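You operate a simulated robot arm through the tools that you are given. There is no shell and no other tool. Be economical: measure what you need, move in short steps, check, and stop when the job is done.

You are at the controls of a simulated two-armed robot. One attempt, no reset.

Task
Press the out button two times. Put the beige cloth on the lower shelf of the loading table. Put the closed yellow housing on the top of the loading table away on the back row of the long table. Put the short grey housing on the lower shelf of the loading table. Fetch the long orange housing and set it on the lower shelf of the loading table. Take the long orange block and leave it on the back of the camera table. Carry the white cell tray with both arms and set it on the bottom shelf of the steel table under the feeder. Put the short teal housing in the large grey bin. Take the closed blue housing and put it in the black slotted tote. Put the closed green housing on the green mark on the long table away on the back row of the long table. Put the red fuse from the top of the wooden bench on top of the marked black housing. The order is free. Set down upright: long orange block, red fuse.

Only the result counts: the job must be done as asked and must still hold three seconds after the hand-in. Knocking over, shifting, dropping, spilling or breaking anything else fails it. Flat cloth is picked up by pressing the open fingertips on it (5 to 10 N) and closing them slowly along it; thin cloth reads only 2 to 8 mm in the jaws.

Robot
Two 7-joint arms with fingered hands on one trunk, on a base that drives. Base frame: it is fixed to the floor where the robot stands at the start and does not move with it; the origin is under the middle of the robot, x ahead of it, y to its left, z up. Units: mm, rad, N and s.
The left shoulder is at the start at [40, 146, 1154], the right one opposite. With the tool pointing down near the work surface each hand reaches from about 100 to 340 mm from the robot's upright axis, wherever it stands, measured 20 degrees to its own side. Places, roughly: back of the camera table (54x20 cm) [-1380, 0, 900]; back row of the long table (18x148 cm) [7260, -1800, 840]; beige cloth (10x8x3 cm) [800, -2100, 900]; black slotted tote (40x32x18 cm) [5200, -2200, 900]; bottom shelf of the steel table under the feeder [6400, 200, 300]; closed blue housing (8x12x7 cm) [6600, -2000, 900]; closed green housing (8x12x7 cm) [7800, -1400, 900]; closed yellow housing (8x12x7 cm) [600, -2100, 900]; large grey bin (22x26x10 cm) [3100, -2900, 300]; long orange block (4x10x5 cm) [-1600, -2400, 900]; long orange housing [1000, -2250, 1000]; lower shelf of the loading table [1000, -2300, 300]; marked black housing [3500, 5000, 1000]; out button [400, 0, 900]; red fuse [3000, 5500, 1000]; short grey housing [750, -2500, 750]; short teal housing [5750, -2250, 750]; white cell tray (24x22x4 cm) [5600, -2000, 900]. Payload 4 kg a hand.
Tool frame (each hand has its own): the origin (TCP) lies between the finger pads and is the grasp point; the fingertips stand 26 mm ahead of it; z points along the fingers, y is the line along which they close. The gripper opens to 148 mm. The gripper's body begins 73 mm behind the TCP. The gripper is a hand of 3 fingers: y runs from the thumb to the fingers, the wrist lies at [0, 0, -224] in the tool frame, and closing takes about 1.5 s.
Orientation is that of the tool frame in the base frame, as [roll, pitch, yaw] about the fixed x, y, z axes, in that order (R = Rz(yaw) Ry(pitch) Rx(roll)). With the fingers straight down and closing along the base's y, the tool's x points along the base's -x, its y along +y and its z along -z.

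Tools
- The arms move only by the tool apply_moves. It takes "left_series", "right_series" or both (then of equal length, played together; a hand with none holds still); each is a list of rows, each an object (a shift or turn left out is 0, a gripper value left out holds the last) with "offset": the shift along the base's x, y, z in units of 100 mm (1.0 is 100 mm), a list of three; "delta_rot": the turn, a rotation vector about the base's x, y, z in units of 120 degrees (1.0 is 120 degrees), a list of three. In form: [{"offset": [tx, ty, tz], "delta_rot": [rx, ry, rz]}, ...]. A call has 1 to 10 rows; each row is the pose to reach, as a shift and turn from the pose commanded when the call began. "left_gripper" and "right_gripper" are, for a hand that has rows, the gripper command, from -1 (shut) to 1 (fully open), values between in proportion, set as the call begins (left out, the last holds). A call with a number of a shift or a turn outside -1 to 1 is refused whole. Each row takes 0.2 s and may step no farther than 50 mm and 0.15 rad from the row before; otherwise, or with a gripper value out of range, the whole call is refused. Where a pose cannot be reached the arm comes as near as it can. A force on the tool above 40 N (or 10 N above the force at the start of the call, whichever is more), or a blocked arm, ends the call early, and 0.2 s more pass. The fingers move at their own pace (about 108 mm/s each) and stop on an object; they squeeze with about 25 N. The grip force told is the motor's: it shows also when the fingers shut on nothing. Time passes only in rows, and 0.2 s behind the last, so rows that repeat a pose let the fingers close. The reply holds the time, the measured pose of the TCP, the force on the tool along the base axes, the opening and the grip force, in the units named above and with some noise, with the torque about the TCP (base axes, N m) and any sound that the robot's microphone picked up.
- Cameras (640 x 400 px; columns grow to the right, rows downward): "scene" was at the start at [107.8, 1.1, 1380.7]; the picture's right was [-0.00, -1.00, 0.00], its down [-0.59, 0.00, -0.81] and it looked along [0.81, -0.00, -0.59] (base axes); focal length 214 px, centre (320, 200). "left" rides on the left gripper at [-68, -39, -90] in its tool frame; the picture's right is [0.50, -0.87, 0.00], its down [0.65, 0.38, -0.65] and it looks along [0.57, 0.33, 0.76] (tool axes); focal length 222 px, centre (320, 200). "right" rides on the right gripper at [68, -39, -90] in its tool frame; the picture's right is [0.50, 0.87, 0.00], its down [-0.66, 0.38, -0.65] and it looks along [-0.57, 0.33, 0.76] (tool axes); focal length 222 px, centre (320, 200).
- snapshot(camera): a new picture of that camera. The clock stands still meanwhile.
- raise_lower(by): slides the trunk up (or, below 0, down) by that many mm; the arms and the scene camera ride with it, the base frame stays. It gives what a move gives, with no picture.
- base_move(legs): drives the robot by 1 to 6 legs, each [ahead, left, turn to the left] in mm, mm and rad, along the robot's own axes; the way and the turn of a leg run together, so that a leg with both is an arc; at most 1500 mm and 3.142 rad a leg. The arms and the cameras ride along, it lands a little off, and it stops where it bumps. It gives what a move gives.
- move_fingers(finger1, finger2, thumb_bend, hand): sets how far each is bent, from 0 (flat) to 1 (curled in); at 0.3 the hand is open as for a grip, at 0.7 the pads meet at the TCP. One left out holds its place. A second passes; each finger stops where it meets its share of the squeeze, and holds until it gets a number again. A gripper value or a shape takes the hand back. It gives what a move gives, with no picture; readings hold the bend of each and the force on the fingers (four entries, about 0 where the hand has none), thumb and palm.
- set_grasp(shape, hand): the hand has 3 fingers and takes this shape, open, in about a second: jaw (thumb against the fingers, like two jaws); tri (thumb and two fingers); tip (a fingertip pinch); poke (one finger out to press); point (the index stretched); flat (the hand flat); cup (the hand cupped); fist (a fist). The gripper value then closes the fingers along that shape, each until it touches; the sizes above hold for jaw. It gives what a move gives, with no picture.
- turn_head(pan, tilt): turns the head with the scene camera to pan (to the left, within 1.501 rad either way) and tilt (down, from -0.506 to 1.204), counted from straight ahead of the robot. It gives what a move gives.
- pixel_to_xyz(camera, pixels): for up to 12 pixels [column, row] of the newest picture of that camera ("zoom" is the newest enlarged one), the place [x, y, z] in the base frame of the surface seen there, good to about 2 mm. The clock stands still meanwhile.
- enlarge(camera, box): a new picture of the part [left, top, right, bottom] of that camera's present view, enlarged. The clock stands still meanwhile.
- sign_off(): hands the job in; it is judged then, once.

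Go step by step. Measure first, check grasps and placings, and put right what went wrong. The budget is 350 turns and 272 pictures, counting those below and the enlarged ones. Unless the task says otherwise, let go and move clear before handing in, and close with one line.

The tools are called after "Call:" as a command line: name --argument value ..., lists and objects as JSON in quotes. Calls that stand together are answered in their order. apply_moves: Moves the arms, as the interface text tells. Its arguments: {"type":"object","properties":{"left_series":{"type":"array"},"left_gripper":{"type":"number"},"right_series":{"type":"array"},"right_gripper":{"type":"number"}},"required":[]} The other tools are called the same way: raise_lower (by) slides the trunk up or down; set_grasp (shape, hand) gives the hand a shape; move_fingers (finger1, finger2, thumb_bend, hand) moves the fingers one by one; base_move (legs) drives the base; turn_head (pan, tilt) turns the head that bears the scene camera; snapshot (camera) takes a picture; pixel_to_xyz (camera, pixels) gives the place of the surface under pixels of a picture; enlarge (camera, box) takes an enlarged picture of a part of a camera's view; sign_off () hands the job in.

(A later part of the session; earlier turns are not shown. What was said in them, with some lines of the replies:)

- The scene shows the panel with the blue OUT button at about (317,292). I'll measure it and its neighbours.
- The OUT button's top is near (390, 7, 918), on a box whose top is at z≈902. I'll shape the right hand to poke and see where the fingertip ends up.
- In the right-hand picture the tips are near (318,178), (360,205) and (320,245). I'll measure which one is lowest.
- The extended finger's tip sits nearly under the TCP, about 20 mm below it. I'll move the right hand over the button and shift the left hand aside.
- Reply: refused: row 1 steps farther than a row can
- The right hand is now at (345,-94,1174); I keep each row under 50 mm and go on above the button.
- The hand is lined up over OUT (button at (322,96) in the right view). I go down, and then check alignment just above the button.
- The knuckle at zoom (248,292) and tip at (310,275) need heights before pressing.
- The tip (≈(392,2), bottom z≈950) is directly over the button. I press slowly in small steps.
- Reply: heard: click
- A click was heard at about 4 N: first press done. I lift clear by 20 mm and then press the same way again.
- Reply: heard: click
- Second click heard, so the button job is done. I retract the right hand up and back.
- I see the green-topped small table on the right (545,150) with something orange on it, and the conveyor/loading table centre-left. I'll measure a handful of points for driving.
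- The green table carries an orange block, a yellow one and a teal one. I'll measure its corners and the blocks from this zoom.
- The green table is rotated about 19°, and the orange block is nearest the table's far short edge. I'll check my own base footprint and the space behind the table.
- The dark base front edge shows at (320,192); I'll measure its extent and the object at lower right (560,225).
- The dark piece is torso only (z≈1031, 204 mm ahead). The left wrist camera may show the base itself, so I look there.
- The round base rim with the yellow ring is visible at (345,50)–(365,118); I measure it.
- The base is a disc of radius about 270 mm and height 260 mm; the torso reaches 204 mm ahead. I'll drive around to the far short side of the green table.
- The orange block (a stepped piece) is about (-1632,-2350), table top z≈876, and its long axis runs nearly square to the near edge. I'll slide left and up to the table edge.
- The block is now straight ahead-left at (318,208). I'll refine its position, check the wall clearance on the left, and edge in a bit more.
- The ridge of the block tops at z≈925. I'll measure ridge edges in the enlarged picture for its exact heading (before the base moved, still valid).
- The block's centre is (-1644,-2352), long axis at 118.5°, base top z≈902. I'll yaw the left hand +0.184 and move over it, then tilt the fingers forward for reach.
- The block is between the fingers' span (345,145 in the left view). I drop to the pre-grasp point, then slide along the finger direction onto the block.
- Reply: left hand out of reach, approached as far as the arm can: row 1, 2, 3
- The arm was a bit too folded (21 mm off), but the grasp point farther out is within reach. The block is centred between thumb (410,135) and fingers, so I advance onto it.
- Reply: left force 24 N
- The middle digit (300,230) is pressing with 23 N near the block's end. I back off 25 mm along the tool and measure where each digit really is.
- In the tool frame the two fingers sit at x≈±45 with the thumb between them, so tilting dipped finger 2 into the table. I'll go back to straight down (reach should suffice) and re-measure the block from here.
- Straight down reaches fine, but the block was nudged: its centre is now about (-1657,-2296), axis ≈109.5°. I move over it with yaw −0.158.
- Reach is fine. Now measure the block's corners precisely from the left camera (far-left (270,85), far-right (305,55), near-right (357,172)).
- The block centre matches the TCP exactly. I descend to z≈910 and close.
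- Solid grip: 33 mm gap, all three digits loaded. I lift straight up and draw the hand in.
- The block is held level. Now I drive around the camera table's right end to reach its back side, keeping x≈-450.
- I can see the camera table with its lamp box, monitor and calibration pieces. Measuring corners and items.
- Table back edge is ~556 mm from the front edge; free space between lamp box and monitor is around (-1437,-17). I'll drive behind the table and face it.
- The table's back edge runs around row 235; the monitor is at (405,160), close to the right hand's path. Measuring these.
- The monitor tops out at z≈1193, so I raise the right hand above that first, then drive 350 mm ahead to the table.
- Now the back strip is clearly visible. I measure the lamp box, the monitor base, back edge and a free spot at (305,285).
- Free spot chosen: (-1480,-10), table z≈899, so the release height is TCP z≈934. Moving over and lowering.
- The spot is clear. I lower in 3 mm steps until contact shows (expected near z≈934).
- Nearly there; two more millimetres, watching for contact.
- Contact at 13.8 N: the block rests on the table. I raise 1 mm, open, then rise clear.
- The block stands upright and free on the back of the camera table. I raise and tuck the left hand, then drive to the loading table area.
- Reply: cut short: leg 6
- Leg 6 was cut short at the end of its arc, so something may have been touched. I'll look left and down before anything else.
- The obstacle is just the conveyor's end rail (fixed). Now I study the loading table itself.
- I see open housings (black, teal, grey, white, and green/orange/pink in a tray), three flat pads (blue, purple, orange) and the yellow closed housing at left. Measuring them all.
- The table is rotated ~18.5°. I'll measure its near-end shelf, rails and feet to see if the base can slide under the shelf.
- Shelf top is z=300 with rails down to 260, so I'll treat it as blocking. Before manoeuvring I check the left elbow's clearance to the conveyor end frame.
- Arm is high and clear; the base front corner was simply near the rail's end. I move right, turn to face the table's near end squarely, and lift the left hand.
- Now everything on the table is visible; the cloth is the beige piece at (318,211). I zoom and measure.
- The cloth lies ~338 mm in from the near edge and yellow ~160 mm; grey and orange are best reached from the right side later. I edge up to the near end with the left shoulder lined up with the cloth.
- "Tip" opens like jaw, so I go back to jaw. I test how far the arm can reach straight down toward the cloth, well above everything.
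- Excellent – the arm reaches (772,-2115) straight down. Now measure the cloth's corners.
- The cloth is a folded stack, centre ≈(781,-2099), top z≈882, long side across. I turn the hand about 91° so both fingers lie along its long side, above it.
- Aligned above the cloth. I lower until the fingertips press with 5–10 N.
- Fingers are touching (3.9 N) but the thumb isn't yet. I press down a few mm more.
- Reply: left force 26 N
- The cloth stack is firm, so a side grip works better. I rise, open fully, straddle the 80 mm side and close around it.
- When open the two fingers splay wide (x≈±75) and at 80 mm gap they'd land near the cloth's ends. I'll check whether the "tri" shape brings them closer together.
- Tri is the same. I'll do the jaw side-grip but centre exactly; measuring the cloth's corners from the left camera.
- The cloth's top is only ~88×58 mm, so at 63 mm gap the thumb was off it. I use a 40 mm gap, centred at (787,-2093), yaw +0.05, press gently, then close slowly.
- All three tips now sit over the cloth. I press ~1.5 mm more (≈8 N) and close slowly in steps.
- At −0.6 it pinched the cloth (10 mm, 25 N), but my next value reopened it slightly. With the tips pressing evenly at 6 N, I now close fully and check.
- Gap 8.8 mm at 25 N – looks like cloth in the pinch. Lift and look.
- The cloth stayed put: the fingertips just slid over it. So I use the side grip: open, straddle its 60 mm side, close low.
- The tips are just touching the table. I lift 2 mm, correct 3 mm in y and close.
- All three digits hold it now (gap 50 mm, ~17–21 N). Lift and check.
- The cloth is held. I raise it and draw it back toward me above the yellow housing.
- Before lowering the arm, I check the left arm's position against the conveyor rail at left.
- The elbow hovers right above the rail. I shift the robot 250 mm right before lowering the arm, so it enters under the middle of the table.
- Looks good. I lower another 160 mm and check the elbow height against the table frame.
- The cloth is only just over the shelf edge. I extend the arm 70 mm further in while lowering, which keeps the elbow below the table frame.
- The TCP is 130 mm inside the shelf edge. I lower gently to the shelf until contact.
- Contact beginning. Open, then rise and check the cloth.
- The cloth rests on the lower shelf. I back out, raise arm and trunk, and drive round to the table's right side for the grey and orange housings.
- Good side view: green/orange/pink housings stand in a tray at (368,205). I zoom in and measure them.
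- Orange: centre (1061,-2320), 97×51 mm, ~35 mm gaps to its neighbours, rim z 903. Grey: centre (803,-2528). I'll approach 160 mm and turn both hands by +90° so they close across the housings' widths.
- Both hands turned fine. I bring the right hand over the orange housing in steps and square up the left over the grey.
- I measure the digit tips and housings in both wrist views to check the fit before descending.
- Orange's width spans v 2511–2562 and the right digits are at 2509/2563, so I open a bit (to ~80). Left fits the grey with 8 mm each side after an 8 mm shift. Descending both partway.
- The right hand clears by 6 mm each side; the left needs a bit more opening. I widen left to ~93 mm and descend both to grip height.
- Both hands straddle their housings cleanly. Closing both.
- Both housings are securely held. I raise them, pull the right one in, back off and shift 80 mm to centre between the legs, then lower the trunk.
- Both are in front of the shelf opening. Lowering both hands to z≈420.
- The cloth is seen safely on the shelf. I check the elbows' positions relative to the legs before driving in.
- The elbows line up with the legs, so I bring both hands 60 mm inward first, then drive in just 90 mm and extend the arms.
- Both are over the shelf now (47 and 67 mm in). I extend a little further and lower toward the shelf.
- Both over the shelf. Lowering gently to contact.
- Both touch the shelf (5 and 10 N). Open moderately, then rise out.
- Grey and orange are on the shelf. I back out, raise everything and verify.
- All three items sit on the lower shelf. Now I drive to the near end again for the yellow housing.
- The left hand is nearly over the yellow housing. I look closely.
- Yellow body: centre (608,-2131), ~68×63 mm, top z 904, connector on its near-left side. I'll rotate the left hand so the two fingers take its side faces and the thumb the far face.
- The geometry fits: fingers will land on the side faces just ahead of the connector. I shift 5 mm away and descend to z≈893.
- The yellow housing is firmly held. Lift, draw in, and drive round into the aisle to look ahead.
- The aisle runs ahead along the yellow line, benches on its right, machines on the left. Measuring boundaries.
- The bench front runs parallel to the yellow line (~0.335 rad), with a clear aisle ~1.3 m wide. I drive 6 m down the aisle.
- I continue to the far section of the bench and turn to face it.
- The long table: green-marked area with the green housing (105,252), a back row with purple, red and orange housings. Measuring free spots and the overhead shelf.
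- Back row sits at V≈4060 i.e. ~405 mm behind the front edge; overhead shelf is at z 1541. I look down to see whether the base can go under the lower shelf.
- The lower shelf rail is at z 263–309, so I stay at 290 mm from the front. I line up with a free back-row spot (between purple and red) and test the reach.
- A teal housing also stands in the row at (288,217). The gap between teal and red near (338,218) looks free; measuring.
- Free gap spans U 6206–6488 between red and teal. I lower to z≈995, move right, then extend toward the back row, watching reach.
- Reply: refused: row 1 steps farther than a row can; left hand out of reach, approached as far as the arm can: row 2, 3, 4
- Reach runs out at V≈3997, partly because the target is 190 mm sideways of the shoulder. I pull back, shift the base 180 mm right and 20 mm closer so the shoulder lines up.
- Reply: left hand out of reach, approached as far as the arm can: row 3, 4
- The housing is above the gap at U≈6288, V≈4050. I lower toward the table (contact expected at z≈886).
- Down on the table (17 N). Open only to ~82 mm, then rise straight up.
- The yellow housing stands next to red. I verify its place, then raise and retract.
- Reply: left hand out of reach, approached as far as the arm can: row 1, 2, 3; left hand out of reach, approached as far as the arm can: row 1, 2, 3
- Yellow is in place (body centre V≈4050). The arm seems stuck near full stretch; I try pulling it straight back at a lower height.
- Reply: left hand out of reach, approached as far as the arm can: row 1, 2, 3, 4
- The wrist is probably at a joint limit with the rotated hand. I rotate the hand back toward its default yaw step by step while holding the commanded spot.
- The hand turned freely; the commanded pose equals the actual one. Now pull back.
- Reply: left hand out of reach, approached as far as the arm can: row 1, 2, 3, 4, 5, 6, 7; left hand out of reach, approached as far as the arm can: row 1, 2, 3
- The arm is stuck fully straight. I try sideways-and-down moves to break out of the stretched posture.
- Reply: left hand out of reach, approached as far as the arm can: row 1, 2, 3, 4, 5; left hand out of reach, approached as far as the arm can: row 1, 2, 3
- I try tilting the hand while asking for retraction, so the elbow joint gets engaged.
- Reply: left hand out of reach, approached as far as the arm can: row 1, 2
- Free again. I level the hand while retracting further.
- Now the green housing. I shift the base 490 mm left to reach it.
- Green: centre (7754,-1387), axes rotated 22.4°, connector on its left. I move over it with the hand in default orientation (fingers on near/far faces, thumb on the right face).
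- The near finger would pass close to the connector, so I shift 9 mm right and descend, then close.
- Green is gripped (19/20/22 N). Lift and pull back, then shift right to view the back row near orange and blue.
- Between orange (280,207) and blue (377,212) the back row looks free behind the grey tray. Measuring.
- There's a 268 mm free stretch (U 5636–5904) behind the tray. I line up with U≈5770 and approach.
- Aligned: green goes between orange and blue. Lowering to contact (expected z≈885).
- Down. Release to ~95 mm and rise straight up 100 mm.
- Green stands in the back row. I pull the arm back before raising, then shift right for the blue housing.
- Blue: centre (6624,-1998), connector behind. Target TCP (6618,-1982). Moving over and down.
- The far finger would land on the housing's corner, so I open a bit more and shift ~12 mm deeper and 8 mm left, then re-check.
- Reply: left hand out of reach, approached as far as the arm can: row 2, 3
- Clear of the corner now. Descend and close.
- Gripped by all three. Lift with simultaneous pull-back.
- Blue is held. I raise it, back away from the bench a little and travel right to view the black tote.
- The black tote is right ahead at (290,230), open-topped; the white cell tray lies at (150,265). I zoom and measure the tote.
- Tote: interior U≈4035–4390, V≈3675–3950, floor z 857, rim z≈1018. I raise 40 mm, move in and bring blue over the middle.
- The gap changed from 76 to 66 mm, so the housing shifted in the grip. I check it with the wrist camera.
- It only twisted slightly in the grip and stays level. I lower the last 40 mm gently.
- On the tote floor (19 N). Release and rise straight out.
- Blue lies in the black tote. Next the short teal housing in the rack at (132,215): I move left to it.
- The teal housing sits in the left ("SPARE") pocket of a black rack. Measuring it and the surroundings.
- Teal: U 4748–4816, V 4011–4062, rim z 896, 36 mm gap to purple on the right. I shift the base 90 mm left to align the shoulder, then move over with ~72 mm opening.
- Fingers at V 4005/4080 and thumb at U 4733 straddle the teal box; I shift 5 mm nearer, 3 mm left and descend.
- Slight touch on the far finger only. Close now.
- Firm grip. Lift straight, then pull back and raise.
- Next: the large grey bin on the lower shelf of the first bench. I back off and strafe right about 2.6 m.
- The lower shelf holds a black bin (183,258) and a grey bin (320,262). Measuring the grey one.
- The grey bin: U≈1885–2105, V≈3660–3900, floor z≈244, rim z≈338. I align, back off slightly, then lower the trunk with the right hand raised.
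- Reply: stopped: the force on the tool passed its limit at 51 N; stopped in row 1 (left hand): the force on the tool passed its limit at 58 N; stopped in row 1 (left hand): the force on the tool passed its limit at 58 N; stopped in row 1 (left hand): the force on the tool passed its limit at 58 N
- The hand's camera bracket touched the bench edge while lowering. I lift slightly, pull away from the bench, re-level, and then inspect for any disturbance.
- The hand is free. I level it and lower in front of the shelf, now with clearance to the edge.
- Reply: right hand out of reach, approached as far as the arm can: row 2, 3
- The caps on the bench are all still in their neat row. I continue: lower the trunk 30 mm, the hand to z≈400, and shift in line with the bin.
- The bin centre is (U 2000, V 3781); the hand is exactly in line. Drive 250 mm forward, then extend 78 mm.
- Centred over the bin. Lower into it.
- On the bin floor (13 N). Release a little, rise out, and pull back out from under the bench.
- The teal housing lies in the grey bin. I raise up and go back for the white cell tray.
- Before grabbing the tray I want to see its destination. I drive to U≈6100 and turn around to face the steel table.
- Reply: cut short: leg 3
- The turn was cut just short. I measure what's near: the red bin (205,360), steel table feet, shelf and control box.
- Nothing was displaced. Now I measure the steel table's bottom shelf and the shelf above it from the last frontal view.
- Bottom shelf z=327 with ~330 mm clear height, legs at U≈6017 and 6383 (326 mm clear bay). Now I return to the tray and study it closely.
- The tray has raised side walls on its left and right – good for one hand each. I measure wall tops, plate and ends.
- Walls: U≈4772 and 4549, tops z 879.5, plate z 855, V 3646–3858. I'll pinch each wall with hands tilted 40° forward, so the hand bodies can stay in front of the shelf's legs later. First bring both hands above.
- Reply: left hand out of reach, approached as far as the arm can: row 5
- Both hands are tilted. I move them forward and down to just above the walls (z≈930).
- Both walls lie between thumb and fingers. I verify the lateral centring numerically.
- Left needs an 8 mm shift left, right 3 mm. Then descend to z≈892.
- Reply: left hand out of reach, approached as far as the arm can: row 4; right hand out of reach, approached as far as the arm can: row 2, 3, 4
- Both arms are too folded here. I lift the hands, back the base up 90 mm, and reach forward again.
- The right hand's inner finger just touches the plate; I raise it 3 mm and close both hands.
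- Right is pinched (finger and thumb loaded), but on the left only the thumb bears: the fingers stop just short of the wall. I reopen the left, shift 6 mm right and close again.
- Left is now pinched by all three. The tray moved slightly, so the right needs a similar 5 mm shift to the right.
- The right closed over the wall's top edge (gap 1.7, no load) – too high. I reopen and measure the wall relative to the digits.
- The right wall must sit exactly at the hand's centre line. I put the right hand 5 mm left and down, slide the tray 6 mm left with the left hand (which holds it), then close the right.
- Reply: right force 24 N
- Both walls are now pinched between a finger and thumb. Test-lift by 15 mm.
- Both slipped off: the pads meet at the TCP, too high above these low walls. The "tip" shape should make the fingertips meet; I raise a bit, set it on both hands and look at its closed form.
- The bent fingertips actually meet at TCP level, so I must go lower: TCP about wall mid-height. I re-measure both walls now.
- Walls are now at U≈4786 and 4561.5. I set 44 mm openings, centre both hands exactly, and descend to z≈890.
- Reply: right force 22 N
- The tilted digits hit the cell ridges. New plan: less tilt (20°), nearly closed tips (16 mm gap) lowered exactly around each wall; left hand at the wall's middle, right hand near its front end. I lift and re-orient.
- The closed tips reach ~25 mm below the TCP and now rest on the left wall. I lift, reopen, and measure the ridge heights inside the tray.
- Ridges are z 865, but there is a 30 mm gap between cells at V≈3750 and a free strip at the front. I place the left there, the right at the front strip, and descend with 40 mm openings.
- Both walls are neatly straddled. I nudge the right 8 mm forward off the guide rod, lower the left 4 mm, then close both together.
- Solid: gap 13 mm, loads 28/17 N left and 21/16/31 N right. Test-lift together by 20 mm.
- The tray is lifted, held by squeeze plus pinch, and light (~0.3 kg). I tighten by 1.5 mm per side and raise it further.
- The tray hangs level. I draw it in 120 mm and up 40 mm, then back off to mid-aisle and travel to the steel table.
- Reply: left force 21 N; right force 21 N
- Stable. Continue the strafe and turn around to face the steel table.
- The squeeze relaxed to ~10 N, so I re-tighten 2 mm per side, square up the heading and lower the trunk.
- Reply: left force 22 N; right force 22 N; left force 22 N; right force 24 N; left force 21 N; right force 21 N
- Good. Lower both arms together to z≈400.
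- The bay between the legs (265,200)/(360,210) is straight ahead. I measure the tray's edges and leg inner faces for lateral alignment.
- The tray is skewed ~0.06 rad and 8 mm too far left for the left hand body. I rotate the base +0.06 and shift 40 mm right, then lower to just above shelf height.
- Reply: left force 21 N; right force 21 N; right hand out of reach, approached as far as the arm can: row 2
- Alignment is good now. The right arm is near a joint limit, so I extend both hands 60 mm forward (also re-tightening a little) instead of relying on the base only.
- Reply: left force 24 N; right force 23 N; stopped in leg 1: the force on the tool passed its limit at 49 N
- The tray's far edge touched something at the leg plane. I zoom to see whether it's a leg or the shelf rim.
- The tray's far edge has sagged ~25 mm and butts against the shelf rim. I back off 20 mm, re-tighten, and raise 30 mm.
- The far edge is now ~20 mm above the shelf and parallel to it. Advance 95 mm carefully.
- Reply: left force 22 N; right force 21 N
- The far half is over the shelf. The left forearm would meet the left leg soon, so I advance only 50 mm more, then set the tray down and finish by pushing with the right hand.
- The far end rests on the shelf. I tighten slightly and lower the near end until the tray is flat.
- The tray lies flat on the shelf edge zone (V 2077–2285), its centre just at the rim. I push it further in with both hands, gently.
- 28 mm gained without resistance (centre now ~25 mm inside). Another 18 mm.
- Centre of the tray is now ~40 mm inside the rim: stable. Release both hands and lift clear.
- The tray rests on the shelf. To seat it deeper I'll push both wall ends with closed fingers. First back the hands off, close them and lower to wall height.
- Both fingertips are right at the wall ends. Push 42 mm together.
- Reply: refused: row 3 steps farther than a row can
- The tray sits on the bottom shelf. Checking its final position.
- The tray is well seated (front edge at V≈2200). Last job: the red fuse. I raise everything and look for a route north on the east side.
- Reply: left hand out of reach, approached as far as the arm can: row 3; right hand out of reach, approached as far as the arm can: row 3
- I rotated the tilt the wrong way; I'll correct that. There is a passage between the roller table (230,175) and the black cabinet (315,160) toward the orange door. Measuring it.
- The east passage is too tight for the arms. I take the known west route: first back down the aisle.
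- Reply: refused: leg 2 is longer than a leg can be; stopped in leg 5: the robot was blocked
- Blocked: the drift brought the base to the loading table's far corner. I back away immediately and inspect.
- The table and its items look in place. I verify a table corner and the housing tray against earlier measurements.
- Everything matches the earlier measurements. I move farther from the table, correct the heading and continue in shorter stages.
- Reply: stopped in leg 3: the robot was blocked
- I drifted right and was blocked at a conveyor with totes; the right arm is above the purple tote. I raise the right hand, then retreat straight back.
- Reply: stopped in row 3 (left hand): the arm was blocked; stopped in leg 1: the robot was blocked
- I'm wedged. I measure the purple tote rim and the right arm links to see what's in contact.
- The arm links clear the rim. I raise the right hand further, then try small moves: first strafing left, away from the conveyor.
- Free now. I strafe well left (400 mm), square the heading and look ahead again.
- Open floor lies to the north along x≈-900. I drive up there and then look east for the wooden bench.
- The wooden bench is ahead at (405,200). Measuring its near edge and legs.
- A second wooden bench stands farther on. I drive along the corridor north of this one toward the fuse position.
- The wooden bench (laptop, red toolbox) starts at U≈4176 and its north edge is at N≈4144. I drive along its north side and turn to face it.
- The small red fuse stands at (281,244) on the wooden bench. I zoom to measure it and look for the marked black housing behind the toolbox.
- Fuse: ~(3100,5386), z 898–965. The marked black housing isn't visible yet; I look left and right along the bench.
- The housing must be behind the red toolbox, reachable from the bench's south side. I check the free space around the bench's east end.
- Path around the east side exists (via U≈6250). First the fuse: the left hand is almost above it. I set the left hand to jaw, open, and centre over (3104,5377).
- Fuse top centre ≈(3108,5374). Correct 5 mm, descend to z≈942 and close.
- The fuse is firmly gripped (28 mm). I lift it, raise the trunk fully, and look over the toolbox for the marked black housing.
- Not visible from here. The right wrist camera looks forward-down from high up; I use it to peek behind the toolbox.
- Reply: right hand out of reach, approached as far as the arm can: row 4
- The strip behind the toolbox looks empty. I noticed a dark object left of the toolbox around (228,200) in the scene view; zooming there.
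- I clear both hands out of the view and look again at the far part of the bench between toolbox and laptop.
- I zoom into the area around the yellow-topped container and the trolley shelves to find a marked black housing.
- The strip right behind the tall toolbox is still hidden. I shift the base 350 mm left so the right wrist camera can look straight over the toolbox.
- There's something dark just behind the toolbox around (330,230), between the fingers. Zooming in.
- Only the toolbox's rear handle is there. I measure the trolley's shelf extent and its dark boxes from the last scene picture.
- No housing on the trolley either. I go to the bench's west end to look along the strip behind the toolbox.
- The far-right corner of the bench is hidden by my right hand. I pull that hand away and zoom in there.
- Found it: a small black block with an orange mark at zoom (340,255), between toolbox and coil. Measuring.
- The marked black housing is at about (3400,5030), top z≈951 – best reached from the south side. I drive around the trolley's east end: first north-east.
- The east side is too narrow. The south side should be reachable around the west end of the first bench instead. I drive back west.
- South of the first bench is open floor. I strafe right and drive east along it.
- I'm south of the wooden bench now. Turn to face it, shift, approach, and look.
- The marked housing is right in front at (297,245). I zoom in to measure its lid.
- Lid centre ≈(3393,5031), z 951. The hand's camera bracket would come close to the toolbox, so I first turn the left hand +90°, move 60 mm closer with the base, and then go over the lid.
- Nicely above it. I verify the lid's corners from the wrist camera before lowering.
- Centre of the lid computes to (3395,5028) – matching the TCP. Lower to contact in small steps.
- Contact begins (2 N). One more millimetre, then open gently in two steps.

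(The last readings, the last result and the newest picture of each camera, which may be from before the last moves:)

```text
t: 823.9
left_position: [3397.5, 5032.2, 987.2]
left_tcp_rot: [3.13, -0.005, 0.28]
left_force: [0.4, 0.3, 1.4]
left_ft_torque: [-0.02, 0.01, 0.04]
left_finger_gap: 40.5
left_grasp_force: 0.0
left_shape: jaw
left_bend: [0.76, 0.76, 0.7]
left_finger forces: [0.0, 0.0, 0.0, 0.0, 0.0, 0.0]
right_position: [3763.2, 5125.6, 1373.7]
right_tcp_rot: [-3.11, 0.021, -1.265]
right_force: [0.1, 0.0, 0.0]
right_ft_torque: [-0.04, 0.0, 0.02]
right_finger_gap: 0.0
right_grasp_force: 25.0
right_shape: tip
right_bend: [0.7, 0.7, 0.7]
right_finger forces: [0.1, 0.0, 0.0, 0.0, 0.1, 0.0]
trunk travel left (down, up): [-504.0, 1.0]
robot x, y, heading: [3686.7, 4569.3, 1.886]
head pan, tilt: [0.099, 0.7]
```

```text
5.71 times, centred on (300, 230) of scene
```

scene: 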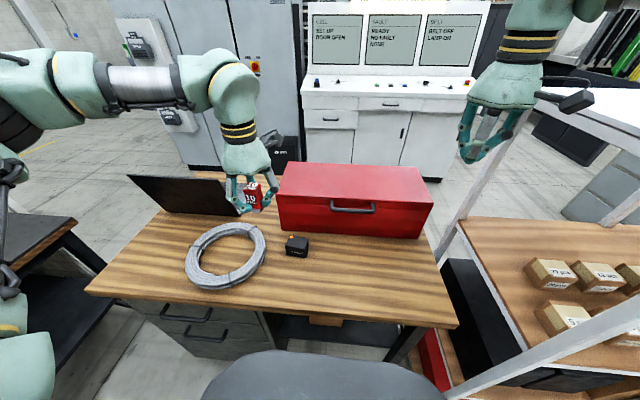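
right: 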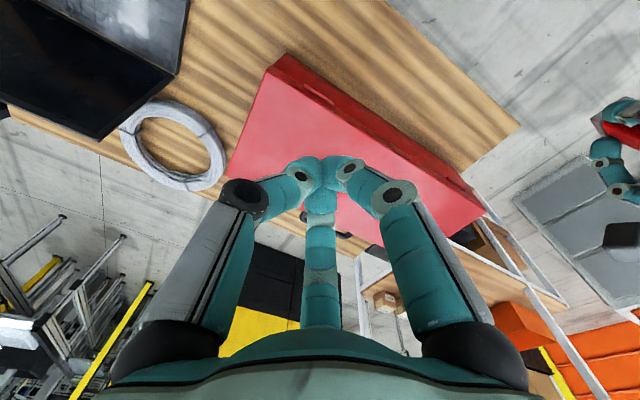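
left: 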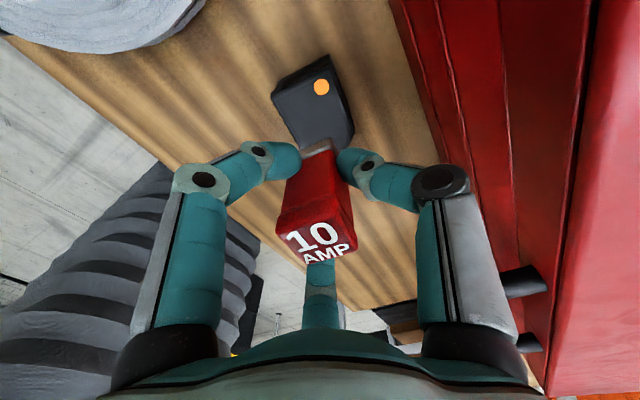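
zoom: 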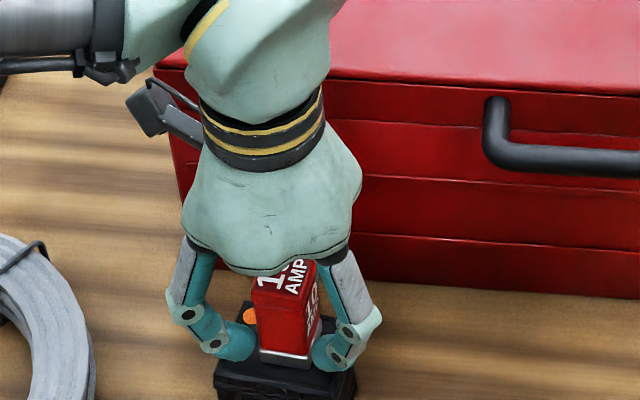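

The fuse stands upright on the lid. Open wider and rise straight up.

Call:
apply_moves --left_series '[{"offset": [0, 0, 0.01]}, {"offset": [0, 0, 0.01]}, {"offset": [0, 0, 0.02]}]' --left_gripper 0.15

Call:
apply_moves --left_series '[{"offset": [0, 0, 0.2]}, {"offset": [0, 0, 0.5]}, {"offset": [0, 0, 0.9]}, {"offset": [0, 0, 1.0]}]'

Call:
apply_moves --left_series '[{"offset": [0, 0, 0.45]}, {"offset": [0.05, -0.2, 0.8]}, {"offset": [0.15, -0.5, 1.0]}, {"offset": [0.25, -0.9, 1.0]}]'

Call:
snapshot --camera "scene"

Call:
enlarge --camera "scene" --box '[265, 195, 335, 265]'

```text
t: 824.7
left_position: [3396.0, 5030.6, 991.3]
left_tcp_rot: [3.128, -0.005, 0.281]
left_force: [-0.7, -0.4, -0.8]
left_ft_torque: [-0.01, 0.02, -0.01]
left_finger_gap: 84.6
left_grasp_force: 0.0
left_shape: jaw
left_bend: [0.33, 0.33, 0.7]
left_finger forces: [0.1, 0.0, 0.1, 0.0, 0.0, 0.0]
right_position: [3763.7, 5124.5, 1373.8]
right_tcp_rot: [-3.111, 0.021, -1.268]
right_force: [0.0, 0.1, 0.2]
right_ft_torque: [0.0, 0.02, 0.0]
right_finger_gap: 0.3
right_grasp_force: 25.1
right_shape: tip
right_bend: [0.7, 0.7, 0.7]
right_finger forces: [0.0, 0.1, 0.1, 0.0, 0.0, 0.0]
trunk travel left (down, up): [-504.0, 1.0]
robot x, y, heading: [3686.6, 4575.5, 1.889]
head pan, tilt: [0.099, 0.7]
```

```text
t: 825.7
left_position: [3394.2, 5031.1, 1089.9]
left_tcp_rot: [3.13, -0.005, 0.282]
left_force: [0.6, 0.1, 0.3]
left_ft_torque: [-0.04, 0.0, 0.0]
left_finger_gap: 84.4
left_grasp_force: 0.1
left_shape: jaw
left_bend: [0.33, 0.33, 0.7]
left_finger forces: [0.0, 0.0, 0.0, 0.0, 0.1, 0.0]
right_position: [3763.8, 5124.1, 1373.2]
right_tcp_rot: [-3.11, 0.023, -1.266]
right_force: [0.8, -0.2, -0.6]
right_ft_torque: [0.0, 0.02, 0.0]
right_finger_gap: 0.1
right_grasp_force: 24.8
right_shape: tip
right_bend: [0.7, 0.7, 0.7]
right_finger forces: [0.1, 0.0, 0.0, 0.1, 0.0, 0.0]
trunk travel left (down, up): [-504.0, 1.0]
robot x, y, heading: [3689.1, 4575.7, 1.885]
head pan, tilt: [0.099, 0.7]
```

```text
t: 826.7
left_position: [3422.9, 4939.7, 1193.9]
left_tcp_rot: [3.131, -0.004, 0.281]
left_force: [-0.2, 0.4, 0.4]
left_ft_torque: [0.0, -0.01, -0.01]
left_finger_gap: 84.2
left_grasp_force: 0.2
left_shape: jaw
left_bend: [0.33, 0.33, 0.7]
left_finger forces: [0.1, 0.0, 0.1, 0.1, 0.0, 0.0]
right_position: [3762.4, 5122.4, 1373.0]
right_tcp_rot: [-3.111, 0.022, -1.267]
right_force: [0.6, -0.2, 0.9]
right_ft_torque: [-0.02, 0.03, -0.02]
right_finger_gap: 0.1
right_grasp_force: 24.6
right_shape: tip
right_bend: [0.7, 0.7, 0.7]
right_finger forces: [0.0, 0.1, 0.1, 0.1, 0.1, 0.1]
trunk travel left (down, up): [-504.0, 1.0]
robot x, y, heading: [3685.5, 4571.9, 1.883]
head pan, tilt: [0.099, 0.7]
```

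```text
13 pictures are left
```

scene: 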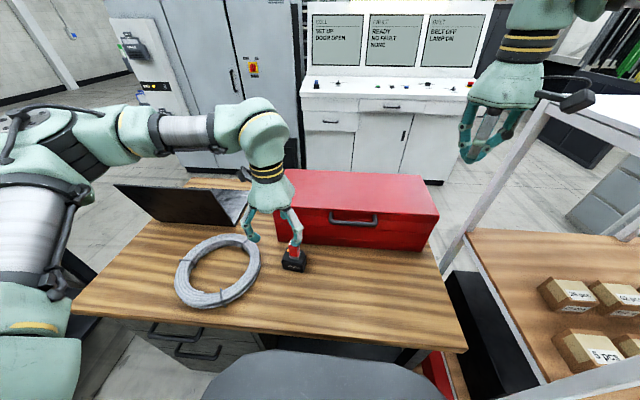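

```text
5.71 times, centred on (300, 230) of scene
```

zoom: 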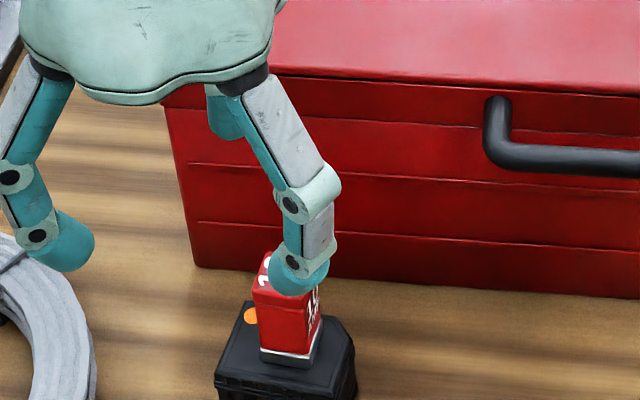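

The fuse stands upright, centred on the marked black housing. I back the robot away before handing in.

Call:
base_move --legs '[[-250, 0, 0]]'

Call:
snapshot --camera "scene"

```text
t: 828.5
left_position: [3500.1, 4701.1, 1191.2]
left_tcp_rot: [3.128, -0.004, 0.28]
left_force: [0.0, 0.9, -0.6]
left_ft_torque: [-0.03, 0.02, 0.04]
left_finger_gap: 84.6
left_grasp_force: 0.1
left_shape: jaw
left_bend: [0.33, 0.33, 0.7]
left_finger forces: [0.0, 0.1, 0.1, 0.0, 0.1, 0.0]
right_position: [3843.9, 4884.3, 1372.5]
right_tcp_rot: [-3.111, 0.021, -1.269]
right_force: [-0.8, -0.4, 0.0]
right_ft_torque: [-0.01, 0.01, -0.01]
right_finger_gap: 0.2
right_grasp_force: 24.6
right_shape: tip
right_bend: [0.7, 0.7, 0.7]
right_finger forces: [0.0, 0.0, 0.0, 0.0, 0.0, 0.0]
trunk travel left (down, up): [-504.0, 1.0]
robot x, y, heading: [3762.1, 4332.5, 1.883]
head pan, tilt: [0.099, 0.7]
```

```text
11 pictures are left
```

scene: 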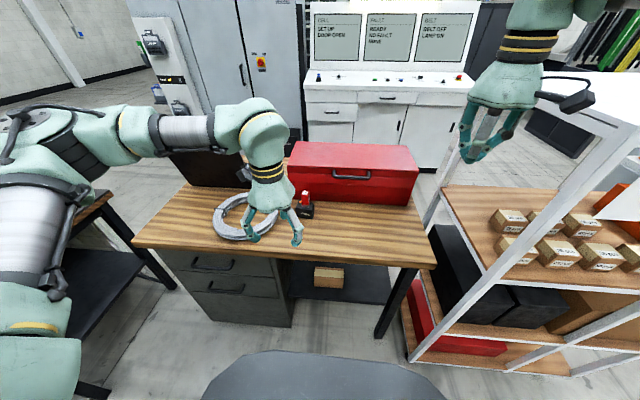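

The fuse stands upright on the housing at (306,205), both hands are empty and the robot is clear of the bench. All the tasks are done, so I hand in.

Call:
sign_off

```text
The job is handed in.
```

I did every part of the job and handed it in, and the robot is clear with both hands empty. The robot bumped things a few times: a conveyor end frame, the first bench's front edge (with a hand), a corner of the loading table, and the tote conveyor, where it was briefly stuck. What I checked around the bench and the loading table was in place. I had no earlier measurements of the totes or the tote conveyor's control box, so I can't confirm those didn't move.
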